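You operate a simulated robot arm through the tools that you are given. There is no shell and no other tool. Be economical: measure what you need, move in short steps, check, and stop when the job is done.

Carry out the task below with a simulated robot arm. There is one attempt and no reset: what you move stays moved.

TASK
Ready the album: day sign on Fri, page clamped, purple marker swapped for the green one.
Fine: the green marker goes in the red cup, the purple one back in the white stand; leave the third marker there.

Only the result counts: the job must be done as asked and must still hold three seconds after the hand-in. Knocking over, shifting, dropping, spilling or breaking anything else fails it.

THE ROBOT
A 7-joint arm with a two-finger parallel gripper, fixed in place. Base frame: the origin is at the foot of the arm, x ahead of it, y to its left, z up; the work surface is at about z = 785. Units: mm, rad, N and s.
Its first joint turns from -2.897 to 2.897 rad. Payload 4.4 kg.
Tool frame: the origin (TCP) lies between the finger pads and is the grasp point; the fingertips stand 23 mm ahead of it; z points along the fingers, y is the line along which they close. The gripper opens to 94 mm. The fingers are 38 mm wide and 10 mm thick; the gripper's body (54 by 96 mm) begins 39 mm behind the TCP.
Orientation is that of the tool frame in the base frame, as [roll, pitch, yaw] about the fixed x, y, z axes, in that order (R = Rz(yaw) Ry(pitch) Rx(roll)). With the fingers straight down and closing along the base's y, the tool's x points along the base's -x, its y along +y and its z along -z.

THE INTERFACE
- The arm moves only by the tool move_arm. Its arguments are lists of equal length, an entry for each row: "translation": the shift along the base's x, y, z in mm, a list of three; "rotation": the turn, a rotation vector about the base's x, y, z in rad, a list of three; "jaw": the finger opening in mm, from 0 to 94. In form: {"translation": [[tx, ty, tz], ...], "rotation": [[rx, ry, rz], ...], "jaw": [jaw, ...]}. A call has 1 to 8 rows; each row is the pose to reach, as a shift and turn from the pose commanded when the call began. Each row takes 0.2 s and may step no farther than 50 mm and 0.15 rad from the row before; otherwise, or with a gripper value out of range, the whole call is refused. Where a pose cannot be reached the arm comes as near as it can. A force on the tool above 40 N (or 10 N above the force at the start of the call, whichever is more), or a blocked arm, ends the call early, and 0.2 s more pass. Each finger travels about 72 mm/s and halts on what it meets, pressing with about 27 N; the grip force reading is that of the motor and also rises with nothing between the fingers. The clock runs only during rows and for 0.2 s after the last one: add rows that repeat a pose to give the fingers time. It gives the time, the measured TCP pose, the force on the tool (base axes), the opening and the grip force at its end, in the units of the frame above (readings bear some noise), and new pictures: "views" is both (left out), scene, wrist or none.
- Cameras (640 x 400 px; columns grow to the right, rows downward): "scene" is fixed at [220.2, 500.8, 1535]; the picture's right is [-0.78, -0.62, 0.00], its down [-0.41, 0.51, -0.76] and it looks along [0.47, -0.59, -0.65] (base axes); focal length 356 px, centre (320, 200). "wrist" rides on the gripper at [-39, 0, -44] in the tool frame; the picture's right is [0.00, -1.00, 0.00], its down [0.97, 0.00, -0.24] and it looks along [0.24, 0.00, 0.97] (tool axes); focal length 218 px, centre (320, 200). There is no depth. A picture from a camera that has moved, and an enlarged one, comes with that camera's place and axes in the base frame and with its lens.
- zoom(camera, box): a new picture of the part [left, top, right, bottom] of that camera's present view, enlarged. No time passes.
- job_done(): hands the job in; it is judged then, once.

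Work in short steps. Places have to be worked out from the pictures, the camera data and where the tool is seen: move nearer, look again, correct. Check each grasp and each placing, and mend what went wrong. You have 120 turns and 170 pictures in all, those below and enlarged ones among them. Open the gripper and draw the arm clear of the work before you hand the job in, unless the task says otherwise; then end with one line.

The tools are called after "Request:" as a command line: name --argument value ..., lists and objects as JSON in quotes. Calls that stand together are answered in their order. move_arm: Moves the arm, as the interface text tells. Its arguments: {"type":"object","properties":{"translation":{"type":"array"},"rotation":{"type":"array"},"jaw":{"type":"array"},"views":{"type":"string","enum":["both","scene","wrist","none"]}},"required":["translation","rotation","jaw"]} The other tools are called the same way: zoom (camera, box) takes an enlarged picture of a part of a camera's view; job_done () hands the job in.

At the start:

```text
clock: 0.0
position: [634.4, -41.7, 1105.1]
ee_rot: [-3.141, 0.001, 3.141]
force: [0.7, -0.4, -0.1]
grip_width: 94.1
finger_force: 0.0
```

scene: 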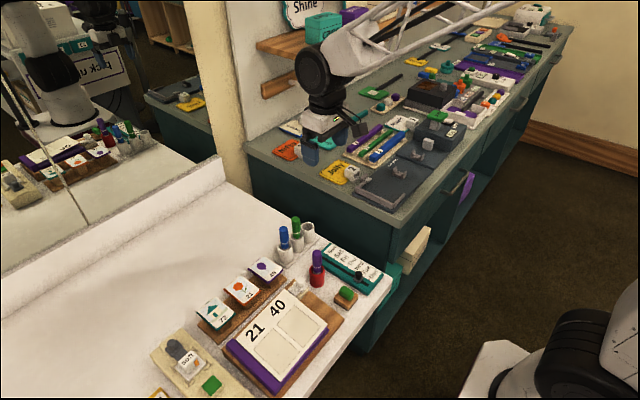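
wrist: 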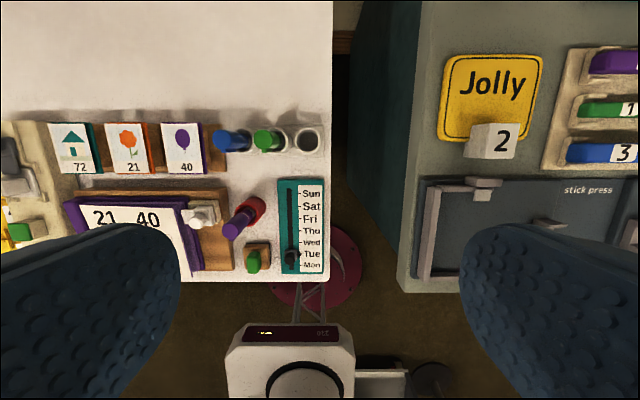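

I'll look closely at the work area in both cameras first.

Request:
zoom --camera "wrist" --box '[170, 110, 350, 290]'

Request:
zoom --camera "scene" --box '[140, 200, 400, 400]'

Request:
zoom --camera "wrist" --box '[0, 100, 240, 290]'

```text
2.22 times, centred on (260, 200) of wrist
camera zoom: at [673.7, -41.1, 1148.6], right [0.0, -1.0, 0.0], down [-0.97, 0.0, 0.24], along [-0.24, 0.0, -0.97], focal length 485 px, centre (453, 200)
```

zoom: 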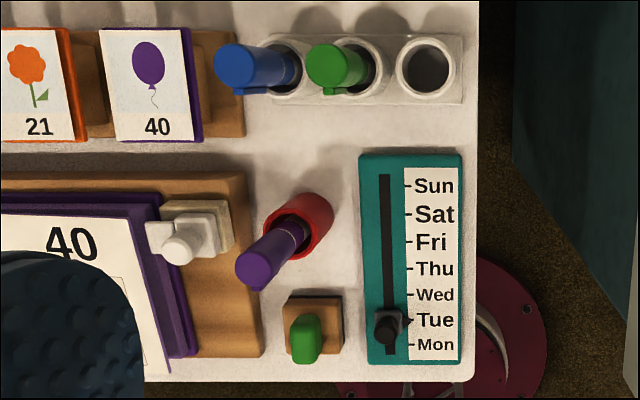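

```text
2.00 times, centred on (270, 300) of scene
camera zoom: at [220.2, 500.8, 1535.0], right [-0.78, -0.62, 0.0], down [-0.41, 0.51, -0.76], along [0.47, -0.59, -0.65], focal length 711 px, centre (420, 0)
```

zoom: 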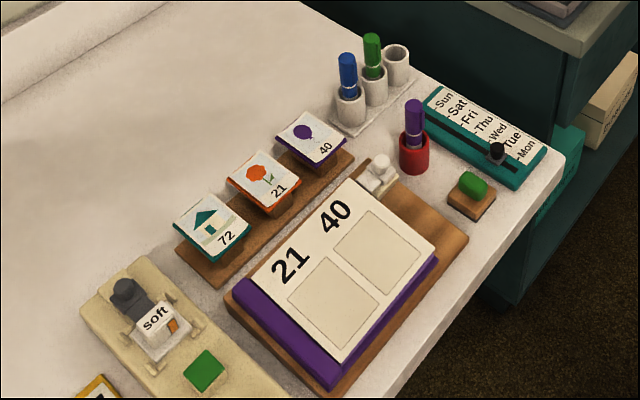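

```text
2.11 times, centred on (120, 195) of wrist
camera zoom: at [673.7, -41.1, 1148.6], right [0.0, -1.0, 0.0], down [-0.97, 0.0, 0.24], along [-0.24, 0.0, -0.97], focal length 460 px, centre (741, 210)
```

zoom: 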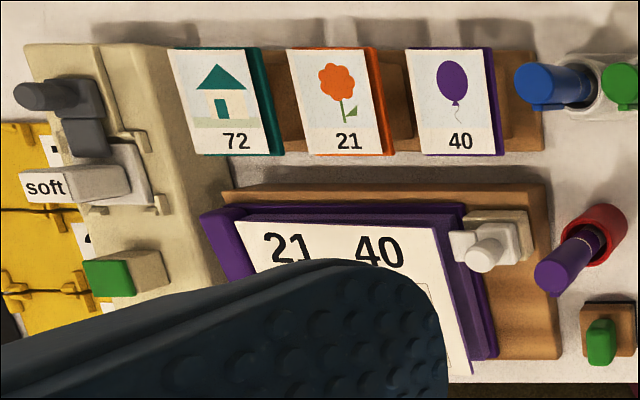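

The clamp appears to be the white block with a knob at the page's right edge. The slider knob is at Tue. I'm moving closer to measure things.

Request:
move_arm --translation '[[-10, 25, -35], [-20, 50, -70], [-20, 75, -105]]' --rotation '[[0, 0, 0], [0, 0, 0], [0, 0, 0]]' --jaw '[94, 94, 94]'

```text
clock: 0.8
position: [615.5, 32.8, 1000.4]
ee_rot: [3.141, 0.0, -3.141]
force: [-0.1, 0.5, -0.1]
grip_width: 94.1
finger_force: 0.0
camera wrist: at [653.6, 33.1, 1042.8], right [0.0, -1.0, 0.0], down [-0.97, 0.0, 0.24], along [-0.24, 0.0, -0.97], focal length 218 px, centre (320, 200)
```

scene: 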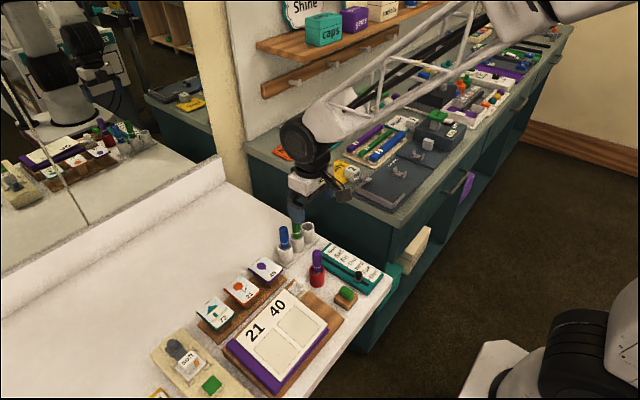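
wrist: 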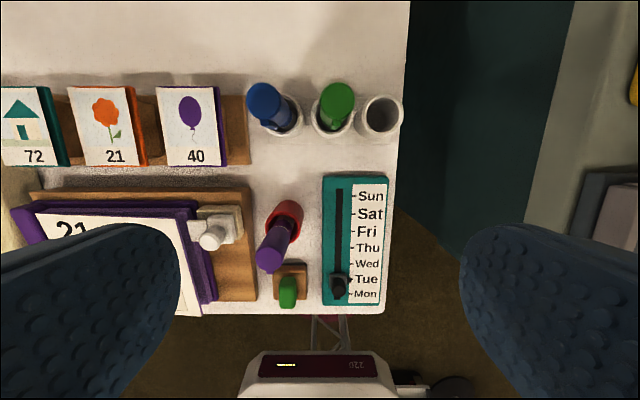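

Triangulating both views puts the purple marker at about (570, 71), top z≈896. The green marker is at (682, 22), the empty slot at (680, -22) and the slider knob at (490, 10, 815). Fri should be at x≈555, and the clamp knob is at (558, 150, 827). I'll go above the purple marker.

Request:
move_arm --translation '[[-20, 20, 0], [-45, 38.5, -20], [-45, 38.5, -40]]' --rotation '[[0, 0, 0], [0, 0, 0], [0, 0, 0]]' --jaw '[70, 50, 50]'

```text
clock: 1.6
position: [570.3, 72.3, 960.7]
ee_rot: [-3.141, 0.002, 3.141]
force: [-0.3, -0.1, 0.2]
grip_width: 50.0
finger_force: 0.0
camera wrist: at [607.7, 72.8, 1003.8], right [0.0, -1.0, 0.0], down [-0.97, 0.0, 0.24], along [-0.24, 0.0, -0.97], focal length 218 px, centre (320, 200)
```

scene: 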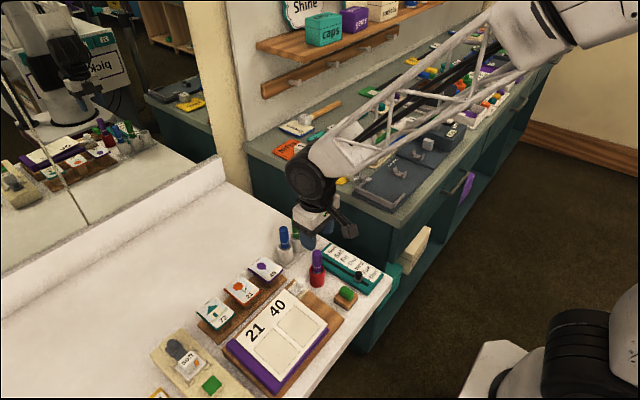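
wrist: 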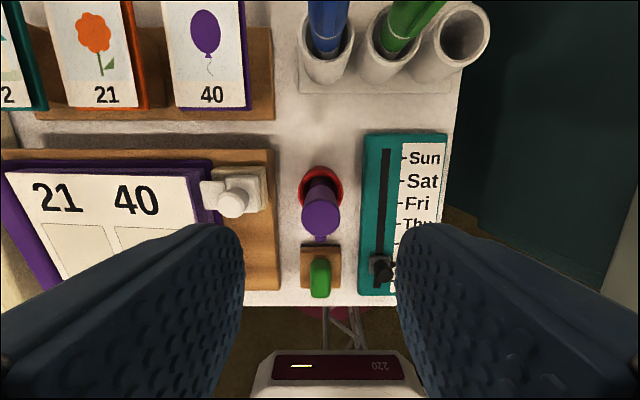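

The purple marker's top is centred under the TCP (about 571.5, 72.5). I'll descend to z≈876 and grip it.

Request:
move_arm --translation '[[1, 0, -43], [1, 0, -84], [1, 0, -84], [1, 0, -84], [1, 0, -84], [1, 0, -84]]' --rotation '[[0, 0, 0], [0, 0, 0], [0, 0, 0], [0, 0, 0], [0, 0, 0], [0, 0, 0]]' --jaw '[50, 50, 50, 14, 14, 14]'

```text
clock: 3.0
position: [571.3, 71.3, 876.6]
ee_rot: [-3.141, 0.002, -3.141]
force: [-0.1, 0.7, -0.8]
grip_width: 20.7
finger_force: 27.0
camera wrist: at [609.7, 72.3, 920.2], right [0.0, -1.0, 0.0], down [-0.97, 0.0, 0.24], along [-0.24, 0.0, -0.97], focal length 218 px, centre (320, 200)
```

scene: 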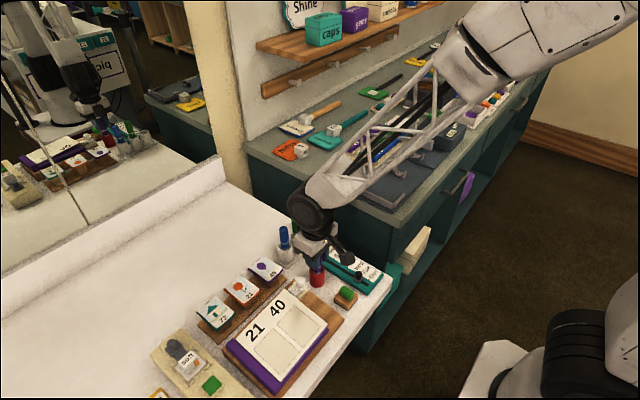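
wrist: 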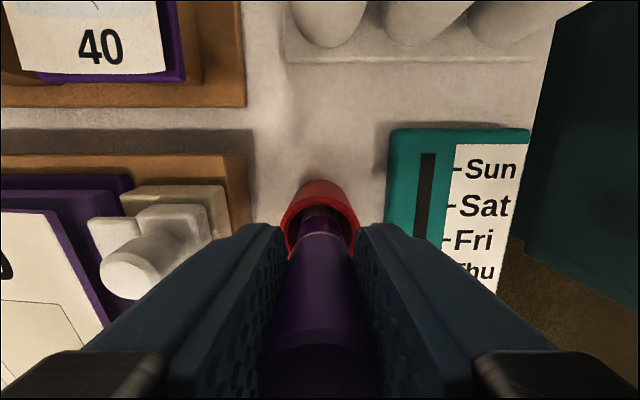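

Gripped at 20.7 mm. I'll lift straight up out of the cup.

Request:
move_arm --translation '[[0, 0, 30], [0, 0, 75], [0, 0, 120]]' --rotation '[[0, 0, 0], [0, 0, 0], [0, 0, 0]]' --jaw '[14, 14, 14]'

```text
clock: 3.8
position: [570.3, 70.6, 997.1]
ee_rot: [-3.141, 0.002, 3.142]
force: [0.5, -0.2, -0.6]
grip_width: 20.9
finger_force: 27.1
camera wrist: at [608.7, 71.9, 1041.2], right [0.0, -1.0, 0.0], down [-0.97, 0.0, 0.24], along [-0.24, 0.0, -0.97], focal length 218 px, centre (320, 200)
```

scene: 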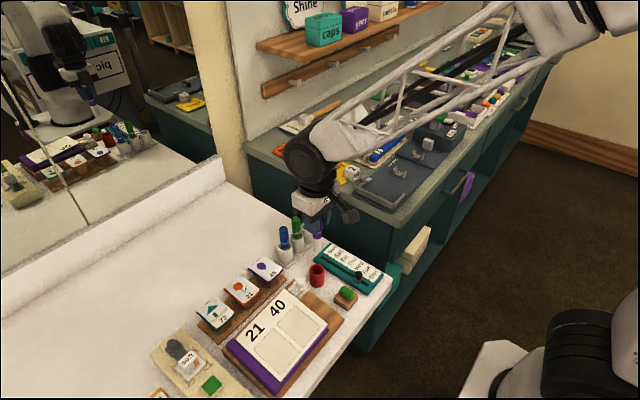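
wrist: 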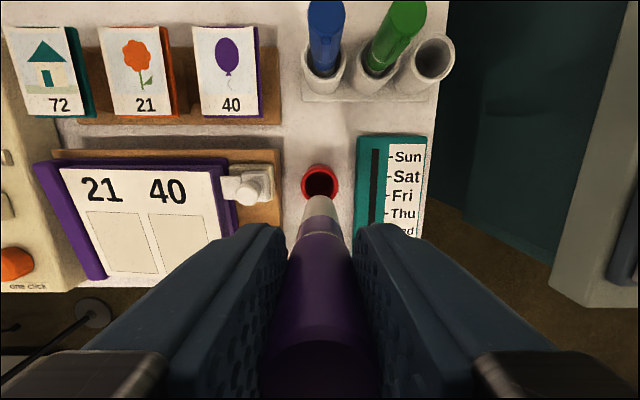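

The marker is clear and its tip is near z≈900. I'll raise slightly and move to y≈-22, short of the empty slot, to measure the slot.

Request:
move_arm --translation '[[0, -30, 20], [10, -65, 20], [30, -93, 20]]' --rotation '[[0, 0, 0], [0, 0, 0], [0, 0, 0]]' --jaw '[14, 14, 14]' --views "wrist"

```text
clock: 4.6
position: [600.0, -21.3, 1015.9]
ee_rot: [-3.14, 0.001, 3.141]
force: [0.5, -0.1, 0.6]
grip_width: 20.6
finger_force: 27.5
camera wrist: at [638.6, -21.7, 1059.0], right [0.0, -1.0, 0.0], down [-0.97, 0.0, 0.24], along [-0.24, 0.0, -0.97], focal length 218 px, centre (320, 200)
```

wrist: 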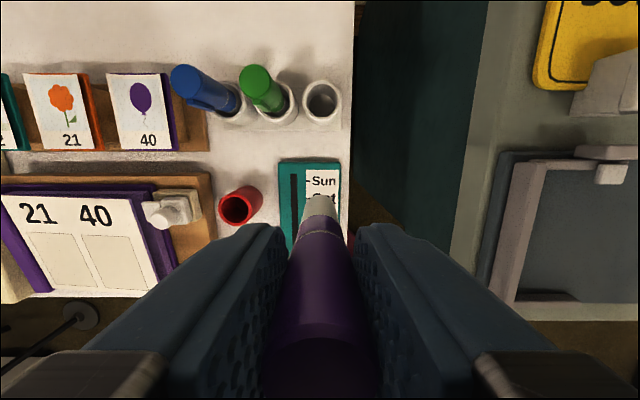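

Request:
zoom --camera "wrist" --box '[240, 60, 370, 230]'

```text
2.35 times, centred on (305, 145) of wrist
camera zoom: at [638.6, -21.7, 1059.0], right [0.0, -1.0, 0.0], down [-0.97, 0.0, 0.24], along [-0.24, 0.0, -0.97], focal length 514 px, centre (355, 329)
```

zoom: 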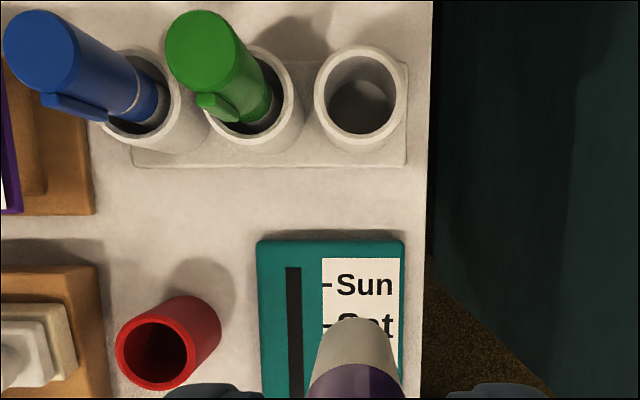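

The empty slot's rim is centred at about (682, -23), rim z≈830. I'll move over it, lower to just above the rim, and check.

Request:
move_arm --translation '[[42, -1.5, 0], [82, -1.5, 0], [82, -1.5, -35], [82, -1.5, -65]]' --rotation '[[0, 0, 0], [0, 0, 0], [0, 0, 0], [0, 0, 0]]' --jaw '[14, 14, 14, 14]'

Request:
zoom --camera "scene" --box '[240, 190, 370, 290]'

```text
clock: 5.6
position: [685.3, -21.7, 950.5]
ee_rot: [3.141, -0.002, -3.141]
force: [0.1, 0.2, -0.1]
grip_width: 20.4
finger_force: 27.3
camera wrist: at [723.4, -21.5, 994.7], right [0.0, -1.0, 0.0], down [-0.97, 0.0, 0.24], along [-0.24, 0.0, -0.97], focal length 218 px, centre (320, 200)
```

scene: 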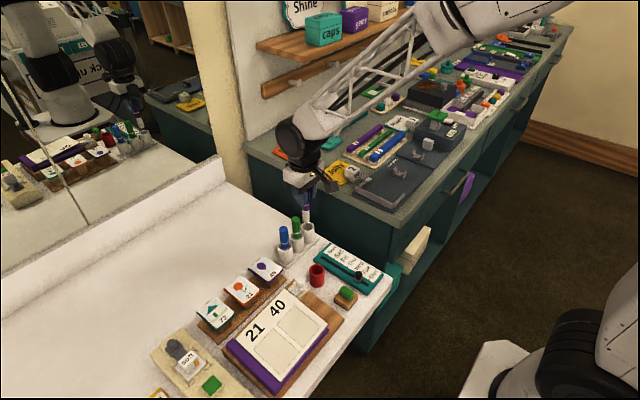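
wrist: 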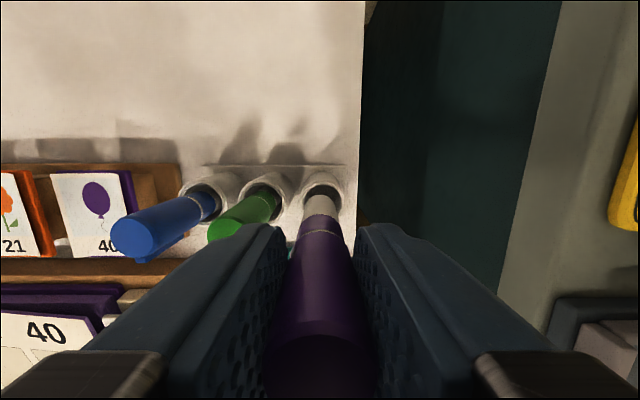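

```text
4.00 times, centred on (305, 240) of scene
camera zoom: at [220.2, 500.8, 1535.0], right [-0.78, -0.62, 0.0], down [-0.41, 0.51, -0.76], along [0.47, -0.59, -0.65], focal length 1423 px, centre (380, 40)
```

zoom: 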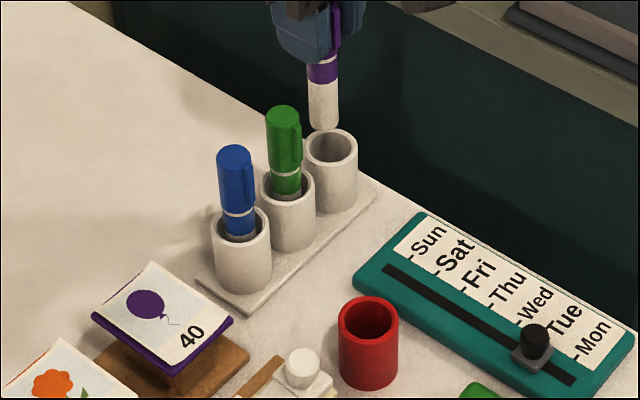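

The tip is just above the slot, about 25 mm over the rim. I'll enlarge the wrist view to check alignment.

Request:
zoom --camera "wrist" --box '[270, 150, 370, 250]'

```text
4.00 times, centred on (320, 200) of wrist
camera zoom: at [723.4, -21.5, 994.7], right [0.0, -1.0, 0.0], down [-0.97, 0.0, 0.24], along [-0.24, 0.0, -0.97], focal length 873 px, centre (320, 200)
```

zoom: 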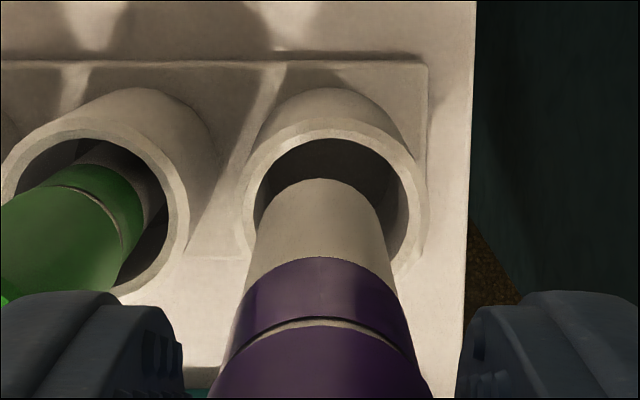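

The rim is centred near (681, -24), so I'll shift (-3.5, -2.5), lower the tip to the rim, and recheck.

Request:
move_arm --translation '[[-3.5, -2.5, 0], [-3.5, -2.5, -20], [-3.5, -2.5, -20]]' --rotation '[[0, 0, 0], [0, 0, 0], [0, 0, 0]]' --jaw '[14, 14, 14]' --views "none"

Request:
zoom --camera "wrist" --box '[270, 150, 370, 250]'

Request:
zoom --camera "scene" --box '[270, 190, 350, 260]'

```text
clock: 6.4
position: [680.9, -25.9, 932.2]
ee_rot: [3.141, 0.001, 3.141]
force: [-0.1, 0.2, -0.1]
grip_width: 20.7
finger_force: 27.1
```

```text
4.00 times, centred on (320, 200) of wrist
camera zoom: at [719.3, -24.3, 975.7], right [0.0, -1.0, 0.0], down [-0.97, 0.0, 0.24], along [-0.24, 0.0, -0.97], focal length 873 px, centre (320, 200)
```

zoom: 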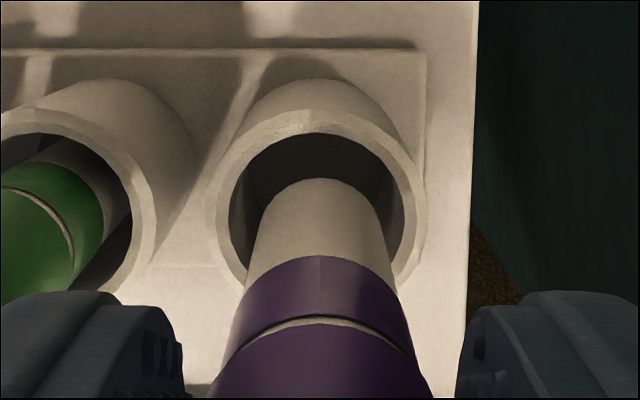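

```text
5.71 times, centred on (310, 225) of scene
camera zoom: at [220.2, 500.8, 1535.0], right [-0.78, -0.62, 0.0], down [-0.41, 0.51, -0.76], along [0.47, -0.59, -0.65], focal length 2032 px, centre (377, 57)
```

zoom: 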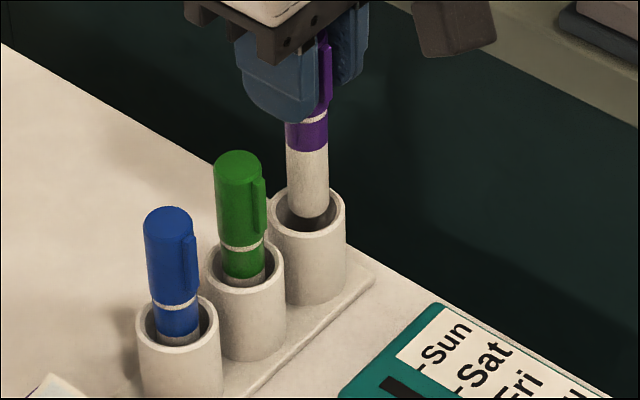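

The tip is centred in the slot. I'll lower with small steps and watch the force.

Request:
move_arm --translation '[[1, 0, -12], [1, 0, -24], [1, 0, -36], [1, 0, -46], [1, 0, -46]]' --rotation '[[0, 0, 0], [0, 0, 0], [0, 0, 0], [0, 0, 0], [0, 0, 0]]' --jaw '[14, 14, 14, 14, 14]' --views "none"

Request:
zoom --camera "scene" --box '[270, 190, 350, 260]'

```text
clock: 7.6
position: [679.7, -26.4, 886.0]
ee_rot: [-3.141, -0.001, -3.141]
force: [-0.1, -0.2, 0.4]
grip_width: 20.7
finger_force: 26.7
```

```text
5.71 times, centred on (310, 225) of scene
camera zoom: at [220.2, 500.8, 1535.0], right [-0.78, -0.62, 0.0], down [-0.41, 0.51, -0.76], along [0.47, -0.59, -0.65], focal length 2032 px, centre (377, 57)
```

zoom: 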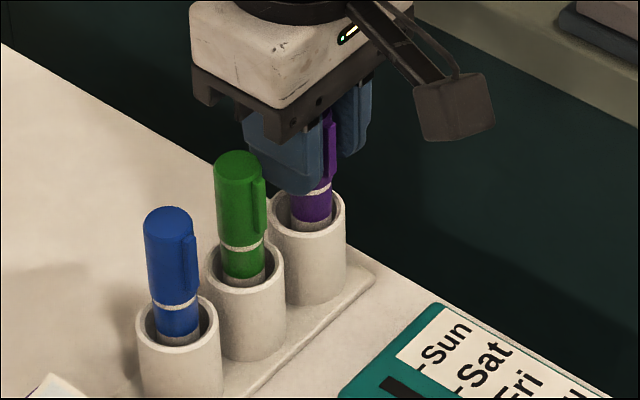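

No contact yet, and the marker is inside the slot. I'll lower a little at a time until it touches the floor.

Request:
move_arm --translation '[[0, 0, -2], [0, 0, -4], [0, 0, -6], [0, 0, -6]]' --rotation '[[0, 0, 0], [0, 0, 0], [0, 0, 0], [0, 0, 0]]' --jaw '[14, 14, 14, 14]' --views "none"

```text
clock: 8.6
position: [680.4, -26.4, 879.4]
ee_rot: [3.141, 0.001, -3.141]
force: [3.0, -3.9, 23.0]
grip_width: 20.5
finger_force: 26.4
```

There's 23 N of upward force, so the marker is seated. I'll relax, open modestly to stay clear of the green marker, and rise.

Request:
move_arm --translation '[[0, 0, 1], [0, 0, 1], [0, 0, 1], [0, 0, 25], [0, 0, 70], [0, 0, 100]]' --rotation '[[0, 0, 0], [0, 0, 0], [0, 0, 0], [0, 0, 0], [0, 0, 0], [0, 0, 0]]' --jaw '[24, 34, 36, 36, 36, 36]'

Request:
zoom --camera "scene" --box '[250, 200, 370, 300]'

```text
clock: 10.0
position: [681.4, -25.1, 979.2]
ee_rot: [3.141, 0.0, -3.141]
force: [0.0, 0.7, -0.6]
grip_width: 35.8
finger_force: 0.1
camera wrist: at [720.4, -25.1, 1023.1], right [0.0, -1.0, 0.0], down [-0.97, 0.0, 0.24], along [-0.24, 0.0, -0.97], focal length 218 px, centre (320, 200)
```

scene: 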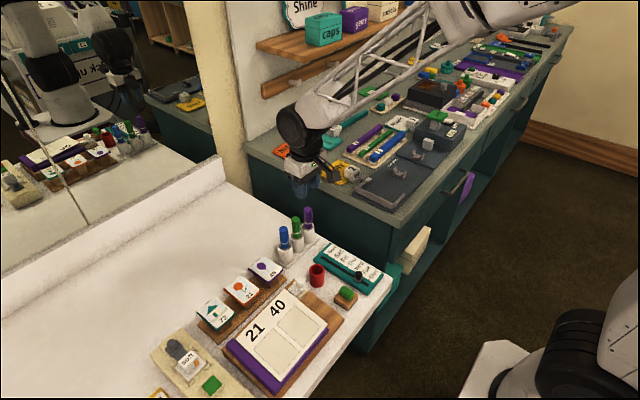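
wrist: 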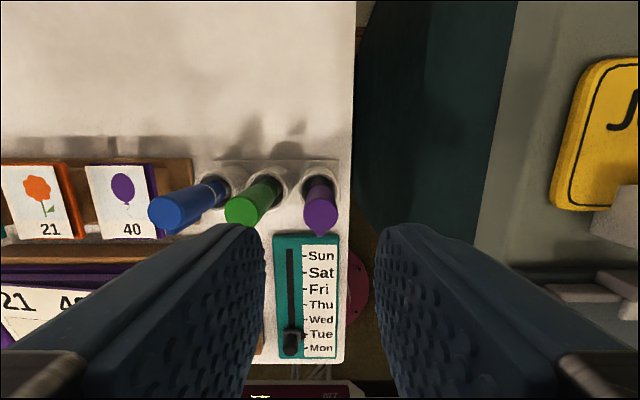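

```text
4.00 times, centred on (310, 250) of scene
camera zoom: at [220.2, 500.8, 1535.0], right [-0.78, -0.62, 0.0], down [-0.41, 0.51, -0.76], along [0.47, -0.59, -0.65], focal length 1423 px, centre (360, 0)
```

zoom: 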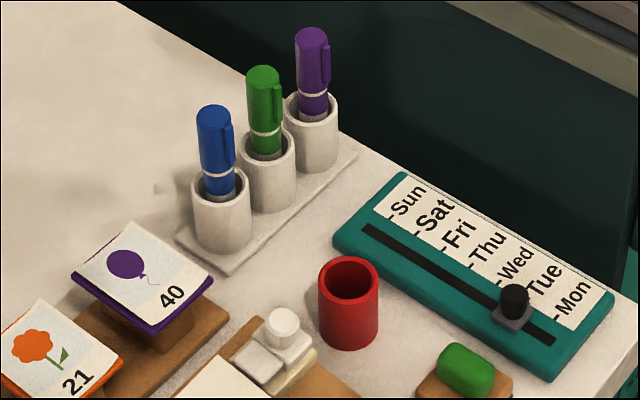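

The purple marker is seated upright. Next is the slider, so I'll move above its knob at about (490, 10).

Request:
move_arm --translation '[[-45, 8, 0], [-90, 16, -10], [-135, 25, -35], [-175, 35, -60], [-191, 35, -89]]' --rotation '[[0, 0, 0], [0, 0, 0], [0, 0, 0], [0, 0, 0], [0, 0, 0]]' --jaw '[36, 36, 36, 36, 36]' --views "wrist"

```text
refused: row 3 steps farther than a row can; nothing moved
```

The third step was slightly too long, so I'm re-issuing with shorter steps.

Request:
move_arm --translation '[[-40, 8, 0], [-80, 16, -10], [-115, 25, -30], [-150, 35, -50], [-185, 35, -75], [-191, 35, -89], [-191, 35, -89]]' --rotation '[[0, 0, 0], [0, 0, 0], [0, 0, 0], [0, 0, 0], [0, 0, 0], [0, 0, 0], [0, 0, 0]]' --jaw '[36, 36, 36, 36, 36, 36, 36]' --views "wrist"

```text
clock: 11.6
position: [490.1, 11.6, 890.4]
ee_rot: [-3.141, 0.0, 3.141]
force: [-0.2, 0.4, 0.2]
grip_width: 36.0
finger_force: 0.0
camera wrist: at [528.4, 11.4, 933.2], right [0.0, -1.0, 0.0], down [-0.97, 0.0, 0.24], along [-0.24, 0.0, -0.97], focal length 218 px, centre (320, 200)
```

wrist: 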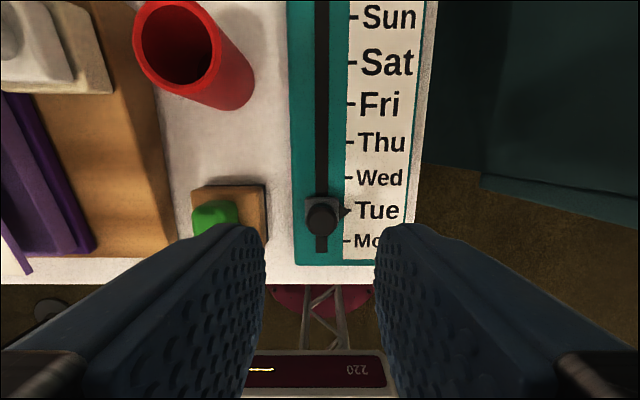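

The knob is at about (489.7, 10.5), and Tue to Fri is about 65 mm (x≈487→552). I'll descend around the knob and grip it.

Request:
move_arm --translation '[[0, -1, -35], [0, -1, -58], [0, -1, -60], [0, -1, -60], [0, -1, -60], [0, -1, -60]]' --rotation '[[0, 0, 0], [0, 0, 0], [0, 0, 0], [0, 0, 0], [0, 0, 0], [0, 0, 0]]' --jaw '[36, 36, 36, 8, 5, 5]'

Request:
zoom --camera "scene" --box '[300, 220, 400, 310]'

```text
clock: 12.9
position: [489.0, 9.3, 830.4]
ee_rot: [-3.141, 0.0, -3.14]
force: [0.2, 21.8, -2.3]
grip_width: 16.1
finger_force: 44.9
stopped in row 6: the force on the tool passed its limit (the readings are from after the stop); the commanded pose is now the measured one
camera wrist: at [527.7, 10.3, 873.7], right [0.0, -1.0, 0.0], down [-0.97, 0.0, 0.24], along [-0.24, 0.0, -0.97], focal length 218 px, centre (320, 200)
```

scene: 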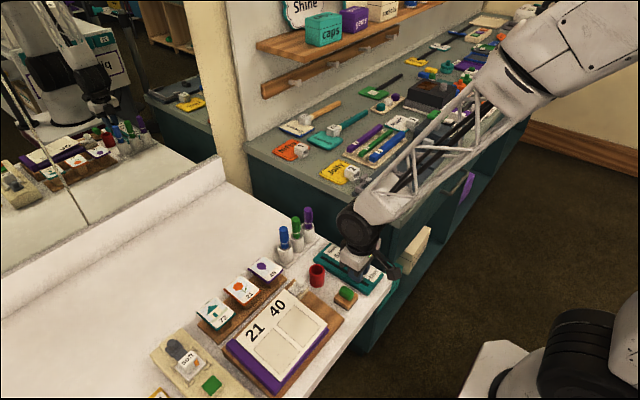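
wrist: 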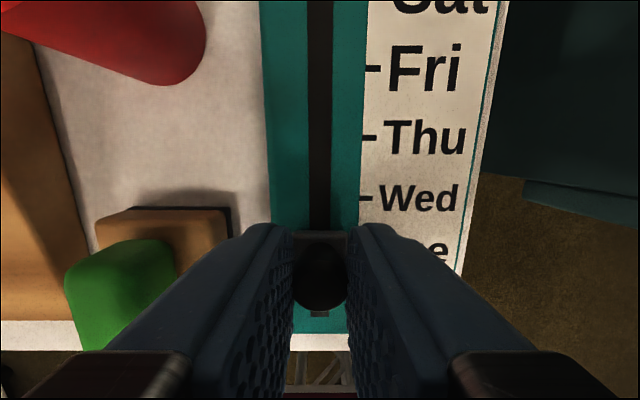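

```text
4.44 times, centred on (350, 265) of scene
camera zoom: at [220.2, 500.8, 1535.0], right [-0.78, -0.62, 0.0], down [-0.41, 0.51, -0.76], along [0.47, -0.59, -0.65], focal length 1581 px, centre (187, -89)
```

zoom: 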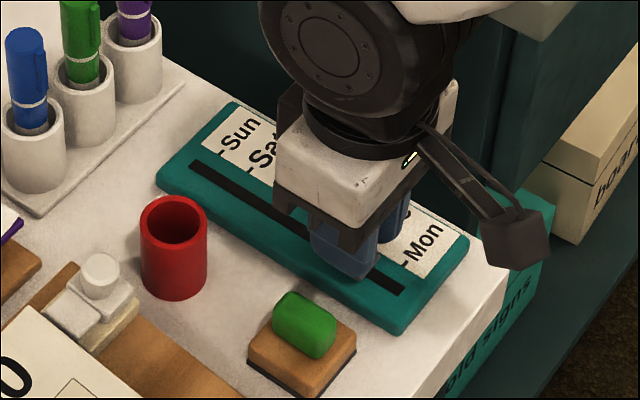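

The knob is gripped (16 mm wide) with about 22 N of side force, meaning I'm slightly too far to -y. I'll nudge +y to relieve it.

Request:
move_arm --translation '[[0, 0.8, 0], [0, 0.8, 0]]' --rotation '[[0, 0, 0], [0, 0, 0]]' --jaw '[14, 14]' --views "none"

```text
clock: 13.5
position: [489.1, 10.4, 830.4]
ee_rot: [3.141, 0.0, 3.141]
force: [-0.2, -4.8, -5.1]
grip_width: 16.3
finger_force: 44.6
```

The side force is now small. I'll drag the knob in +x in steps.

Request:
move_arm --translation '[[8, 0, 0], [18, 0, 0], [28, 0, 0], [38, 0, 0], [48, 0, 0], [58, 0, 0], [63, 0, 0], [63, 0, 0]]' --rotation '[[0, 0, 0], [0, 0, 0], [0, 0, 0], [0, 0, 0], [0, 0, 0], [0, 0, 0], [0, 0, 0], [0, 0, 0]]' --jaw '[14, 14, 14, 14, 14, 14, 14, 14]' --views "wrist"

```text
clock: 15.3
position: [551.8, 8.4, 830.4]
ee_rot: [3.142, 0.002, -3.142]
force: [0.7, -22.0, -3.6]
grip_width: 16.6
finger_force: 45.0
camera wrist: at [590.7, 10.4, 873.9], right [0.0, -1.0, 0.0], down [-0.97, 0.0, 0.24], along [-0.24, 0.0, -0.97], focal length 218 px, centre (320, 200)
```

wrist: 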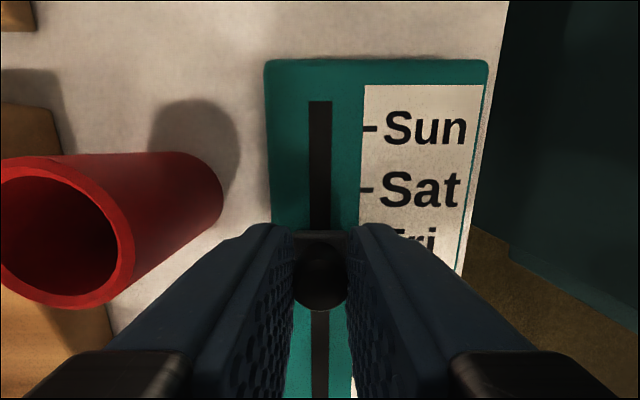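

The knob is about 2–3 mm short of Fri, judging by the Sat tick compared with the Wed tick before. I'll nudge it and relieve the side force.

Request:
move_arm --translation '[[0, -0.6, 0], [2.3, -0.6, 0], [2.3, -0.6, 0]]' --rotation '[[0, 0, 0], [0, 0, 0], [0, 0, 0]]' --jaw '[14, 14, 14]' --views "none"

Request:
move_arm --translation '[[0, 0, 0], [0, 0, 0], [0, 0, 25], [0, 0, 65]]' --rotation '[[0, 0, 0], [0, 0, 0], [0, 0, 0], [0, 0, 0]]' --jaw '[26, 36, 36, 36]' --views "none"

Request:
zoom --camera "wrist" --box '[220, 0, 480, 260]'

```text
clock: 16.1
position: [552.7, 9.5, 829.2]
ee_rot: [-3.141, 0.0, 3.141]
force: [0.5, 11.3, -15.4]
grip_width: 16.4
finger_force: 45.1
```

```text
clock: 17.1
position: [551.9, 11.0, 894.9]
ee_rot: [3.14, 0.001, -3.141]
force: [-0.4, -0.3, 1.4]
grip_width: 36.2
finger_force: 0.1
```

```text
1.54 times, centred on (350, 130) of wrist
camera zoom: at [591.6, 10.4, 938.1], right [0.0, -1.0, 0.0], down [-0.97, 0.0, 0.24], along [-0.24, 0.0, -0.97], focal length 336 px, centre (274, 308)
```

zoom: 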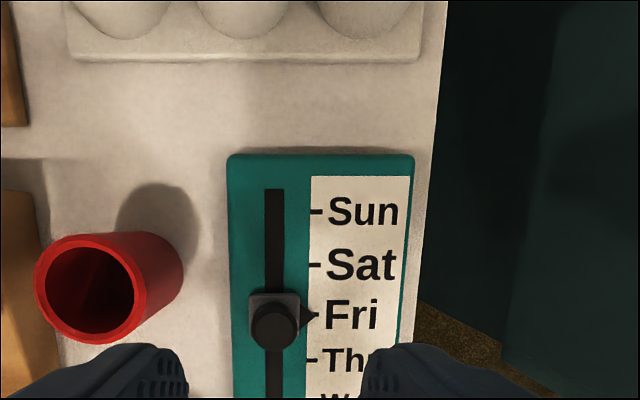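

The pointer sits on Fri. Now I'll move to inspect the clamp near (558, 150).

Request:
move_arm --translation '[[0, 40, 20], [0, 85, 30], [-10, 125, 30], [-10, 140, 30]]' --rotation '[[0, 0, 0], [0, 0, 0], [0, 0, 0], [0, 0, 0]]' --jaw '[60, 80, 94, 94]' --views "none"

Request:
zoom --camera "wrist" --box '[200, 100, 440, 320]'

Request:
zoom --camera "scene" --box '[260, 250, 350, 330]'

```text
clock: 18.1
position: [544.0, 149.1, 925.1]
ee_rot: [3.141, -0.001, -3.142]
force: [-0.6, -0.2, 0.2]
grip_width: 94.1
finger_force: 0.1
```

```text
1.82 times, centred on (320, 210) of wrist
camera zoom: at [582.0, 149.5, 967.7], right [0.0, -1.0, 0.0], down [-0.97, 0.0, 0.24], along [-0.24, 0.0, -0.97], focal length 397 px, centre (320, 182)
```

zoom: 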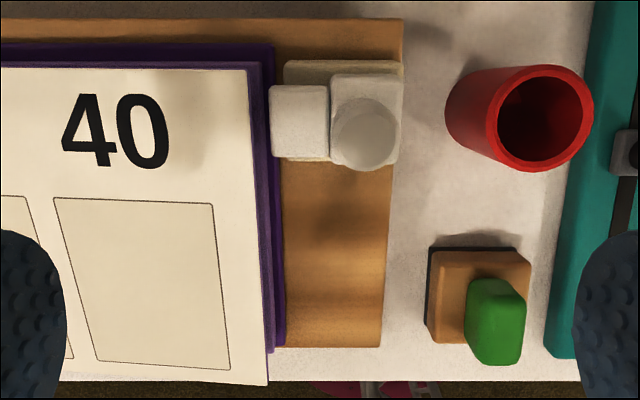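

```text
5.00 times, centred on (305, 290) of scene
camera zoom: at [220.2, 500.8, 1535.0], right [-0.78, -0.62, 0.0], down [-0.41, 0.51, -0.76], along [0.47, -0.59, -0.65], focal length 1778 px, centre (395, -250)
```

zoom: 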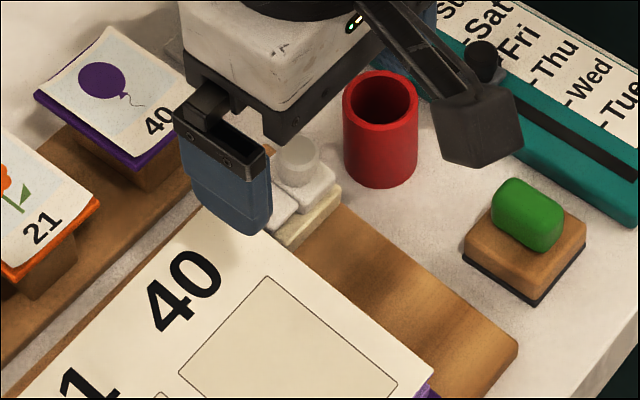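

The clamp is a sliding carriage with a round knob at about (566, 137), top z≈850. Its tile must move +y over the page edge. I'll close the fingers, go to its -y side and lower beside the knob.

Request:
move_arm --translation '[[10, -25, 0], [22.5, -43, 0], [22.5, -43, 0], [22.5, -43, -35], [22.5, -43, -66]]' --rotation '[[0, 0, 0], [0, 0, 0], [0, 0, 0], [0, 0, 0], [0, 0, 0]]' --jaw '[60, 30, 0, 0, 0]'

Request:
zoom --camera "scene" --box '[260, 230, 350, 310]'

```text
clock: 19.3
position: [568.4, 106.2, 860.0]
ee_rot: [-3.14, 0.002, 3.141]
force: [-0.6, -0.2, -0.9]
grip_width: 0.0
finger_force: 26.9
camera wrist: at [606.1, 106.5, 902.4], right [0.0, -1.0, 0.0], down [-0.97, 0.0, 0.24], along [-0.24, 0.0, -0.97], focal length 218 px, centre (320, 200)
```

scene: 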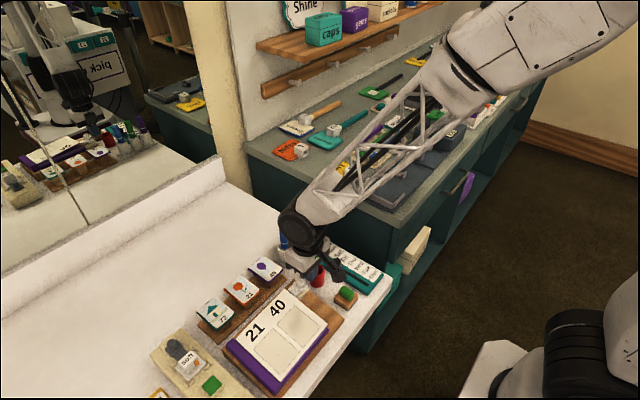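
wrist: 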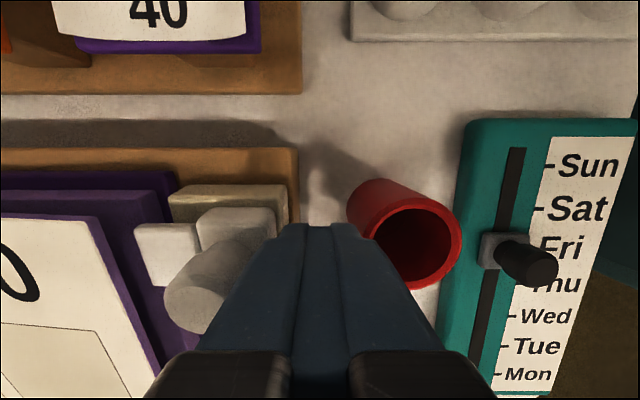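

```text
5.00 times, centred on (305, 270) of scene
camera zoom: at [220.2, 500.8, 1535.0], right [-0.78, -0.62, 0.0], down [-0.41, 0.51, -0.76], along [0.47, -0.59, -0.65], focal length 1778 px, centre (395, -150)
```

zoom: 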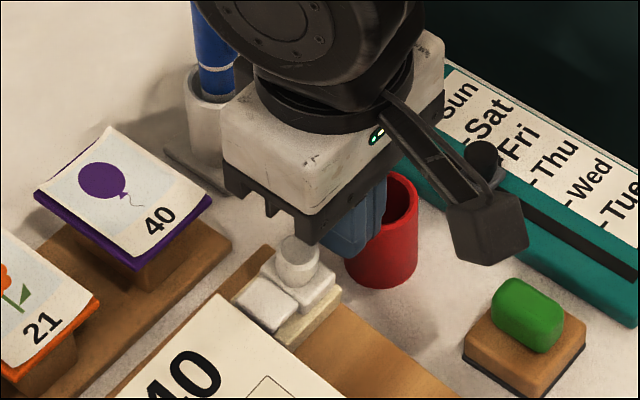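

The fingers are beside the knob. I'll lower 5 mm and push +y in small steps, with the force stop as a guard.

Request:
move_arm --translation '[[-1, 0, -5], [-1, 5, -5], [-1, 10, -5], [-1, 14, -5], [-1, 18, -5], [-1, 22, -5]]' --rotation '[[0, 0, 0], [0, 0, 0], [0, 0, 0], [0, 0, 0], [0, 0, 0], [0, 0, 0]]' --jaw '[0, 0, 0, 0, 0, 0]'

Request:
zoom --camera "scene" --box '[260, 230, 350, 310]'

```text
clock: 20.7
position: [566.4, 128.1, 855.6]
ee_rot: [3.141, 0.001, 3.141]
force: [0.0, -0.2, 0.2]
grip_width: 0.0
finger_force: 27.1
camera wrist: at [605.1, 128.8, 897.6], right [0.0, -1.0, 0.0], down [-0.97, 0.0, 0.24], along [-0.24, 0.0, -0.97], focal length 218 px, centre (320, 200)
```

scene: 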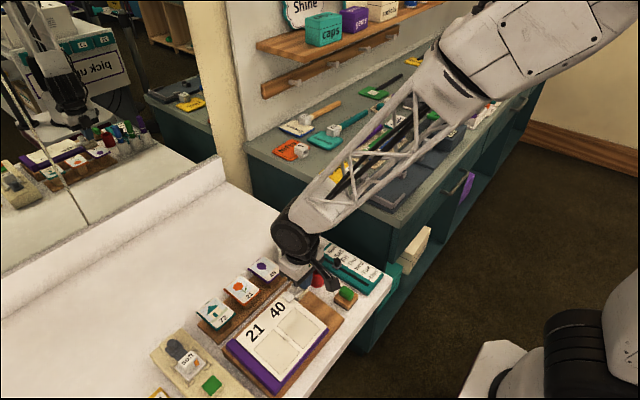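
wrist: 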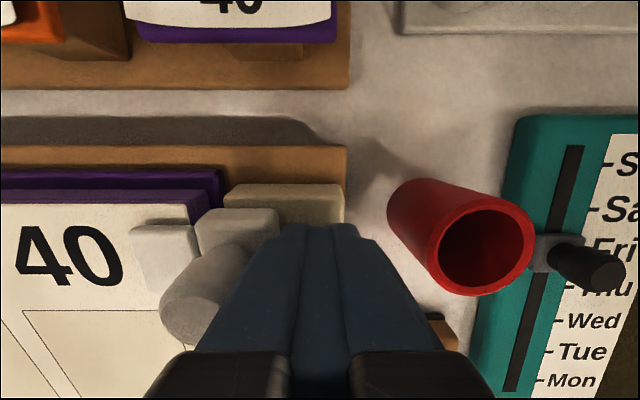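

```text
5.00 times, centred on (305, 270) of scene
camera zoom: at [220.2, 500.8, 1535.0], right [-0.78, -0.62, 0.0], down [-0.41, 0.51, -0.76], along [0.47, -0.59, -0.65], focal length 1778 px, centre (395, -150)
```

zoom: 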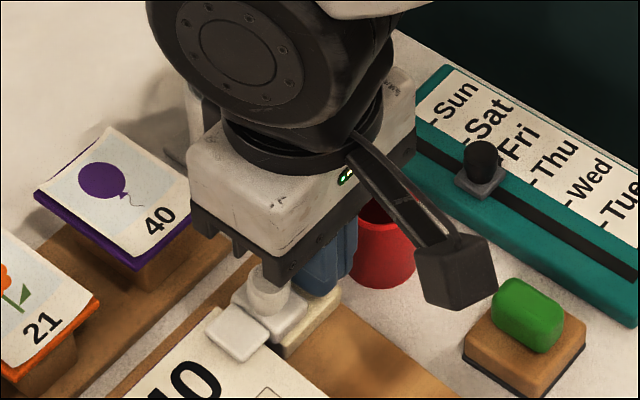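

The tile now overlaps the page and the slide moves freely. I'll continue gently to its end stop.

Request:
move_arm --translation '[[0, 2, 0], [0, 4, 0], [0, 6, 0], [0, 6, 0]]' --rotation '[[0, 0, 0], [0, 0, 0], [0, 0, 0], [0, 0, 0]]' --jaw '[0, 0, 0, 0]' --views "wrist"

Request:
zoom --camera "scene" --box '[260, 230, 350, 310]'

```text
clock: 21.7
position: [566.4, 134.2, 854.6]
ee_rot: [-3.141, 0.0, 3.141]
force: [0.2, -17.4, 0.4]
grip_width: 0.0
finger_force: 26.8
camera wrist: at [605.0, 134.2, 897.8], right [0.0, -1.0, 0.0], down [-0.97, 0.0, 0.24], along [-0.24, 0.0, -0.97], focal length 218 px, centre (320, 200)
```

wrist: 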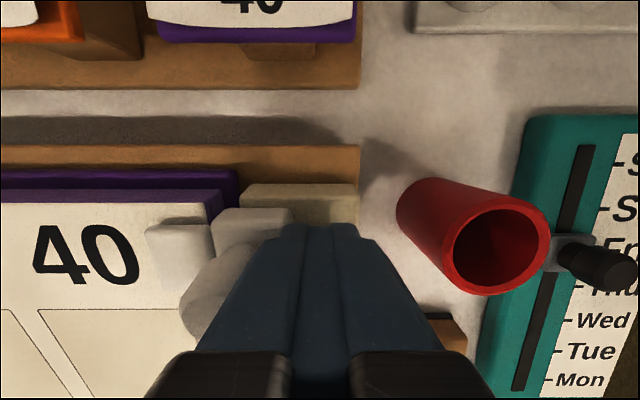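

```text
5.00 times, centred on (305, 270) of scene
camera zoom: at [220.2, 500.8, 1535.0], right [-0.78, -0.62, 0.0], down [-0.41, 0.51, -0.76], along [0.47, -0.59, -0.65], focal length 1778 px, centre (395, -150)
```

zoom: 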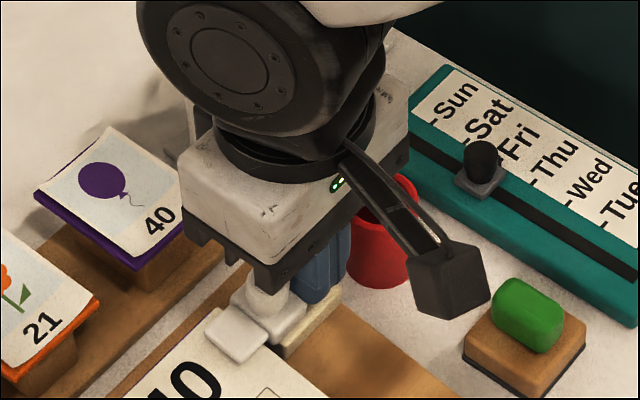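

There's 17 N of resistance and the tile no longer moves, so it's at the stop with the page clamped. I'll back off and rise, then check it.

Request:
move_arm --translation '[[0, -8, 0], [0, -20, 0], [0, -20, 40], [0, -20, 85], [5, -50, 110]]' --rotation '[[0, 0, 0], [0, 0, 0], [0, 0, 0], [0, 0, 0], [0, 0, 0]]' --jaw '[0, 0, 0, 0, 36]' --views "none"

Request:
zoom --camera "scene" --box '[240, 210, 360, 310]'

Request:
zoom --camera "wrist" --box '[150, 50, 480, 260]'

```text
clock: 22.9
position: [569.9, 85.2, 962.9]
ee_rot: [3.141, 0.001, 3.141]
force: [0.8, 0.2, 0.8]
grip_width: 36.0
finger_force: 0.1
```

```text
4.00 times, centred on (300, 260) of scene
camera zoom: at [220.2, 500.8, 1535.0], right [-0.78, -0.62, 0.0], down [-0.41, 0.51, -0.76], along [0.47, -0.59, -0.65], focal length 1423 px, centre (400, -40)
```

zoom: 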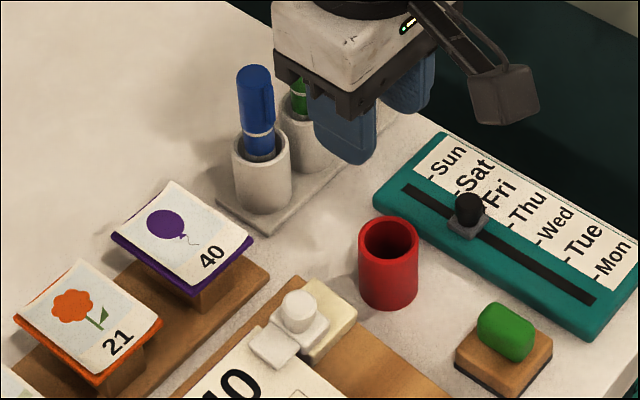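

```text
1.90 times, centred on (315, 155) of wrist
camera zoom: at [608.4, 85.8, 1007.0], right [0.0, -1.0, 0.0], down [-0.97, 0.0, 0.24], along [-0.24, 0.0, -0.97], focal length 416 px, centre (330, 286)
```

zoom: 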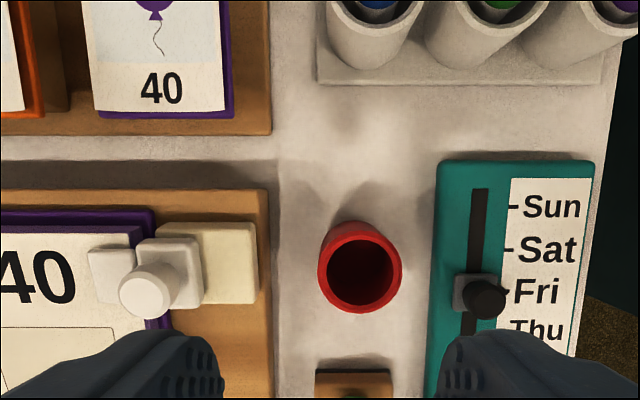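

The clamp holds over the page, and Fri is still set. I'll go above the green marker to check alignment.

Request:
move_arm --translation '[[30, -20, 5], [65, -45, 5], [100, -64, 5], [112, -64, 5], [112, -64, 5]]' --rotation '[[0, 0, 0], [0, 0, 0], [0, 0, 0], [0, 0, 0], [0, 0, 0]]' --jaw '[36, 36, 36, 36, 36]' --views "wrist"

```text
clock: 24.1
position: [684.8, 19.4, 971.5]
ee_rot: [-3.142, 0.0, 3.141]
force: [0.0, 0.1, -0.5]
grip_width: 36.1
finger_force: 0.1
camera wrist: at [722.5, 20.8, 1013.8], right [0.0, -1.0, 0.0], down [-0.97, 0.0, 0.24], along [-0.24, 0.0, -0.97], focal length 218 px, centre (320, 200)
```

wrist: 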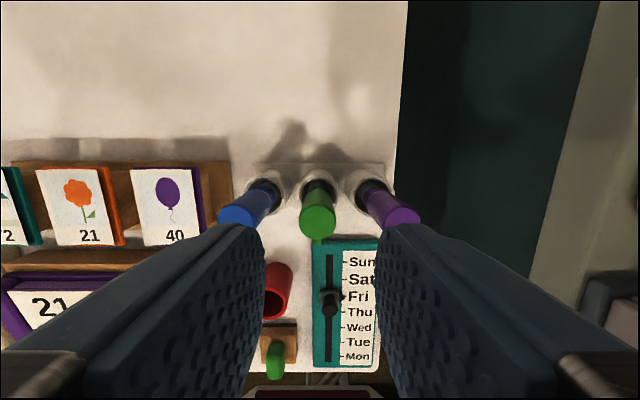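

Green is centred at about (684, 21.5), with neighbours about 46 mm either side. I'll descend and grip.

Request:
move_arm --translation '[[0, 0.7, -45], [0, 0.7, -80], [0, 0.7, -92], [0, 0.7, -92], [0, 0.7, -92], [0, 0.7, -92]]' --rotation '[[0, 0, 0], [0, 0, 0], [0, 0, 0], [0, 0, 0], [0, 0, 0], [0, 0, 0]]' --jaw '[36, 36, 36, 20, 14, 14]'

Request:
zoom --camera "scene" --box '[260, 190, 350, 270]'

```text
clock: 25.5
position: [682.5, 19.8, 877.4]
ee_rot: [3.141, 0.0, -3.141]
force: [0.0, 0.8, -0.5]
grip_width: 21.1
finger_force: 26.8
camera wrist: at [721.6, 20.5, 921.1], right [0.0, -1.0, 0.0], down [-0.97, 0.0, 0.24], along [-0.24, 0.0, -0.97], focal length 218 px, centre (320, 200)
```

scene: 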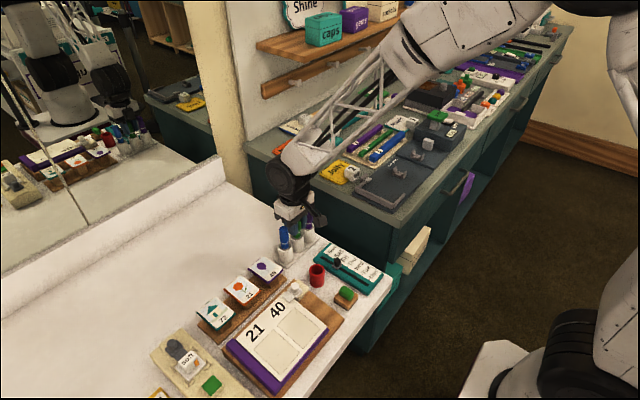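
wrist: 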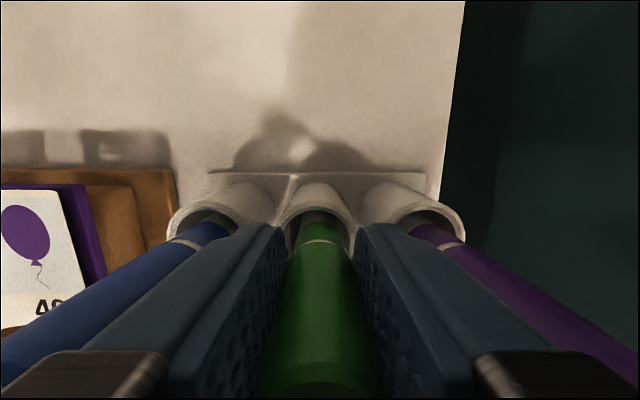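

```text
5.00 times, centred on (305, 230) of scene
camera zoom: at [220.2, 500.8, 1535.0], right [-0.78, -0.62, 0.0], down [-0.41, 0.51, -0.76], along [0.47, -0.59, -0.65], focal length 1778 px, centre (395, 50)
```

zoom: 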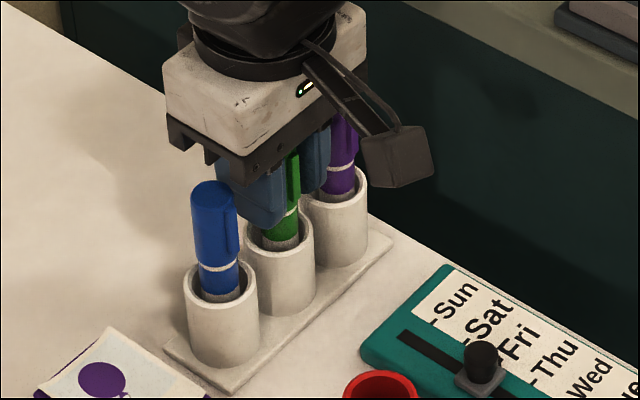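

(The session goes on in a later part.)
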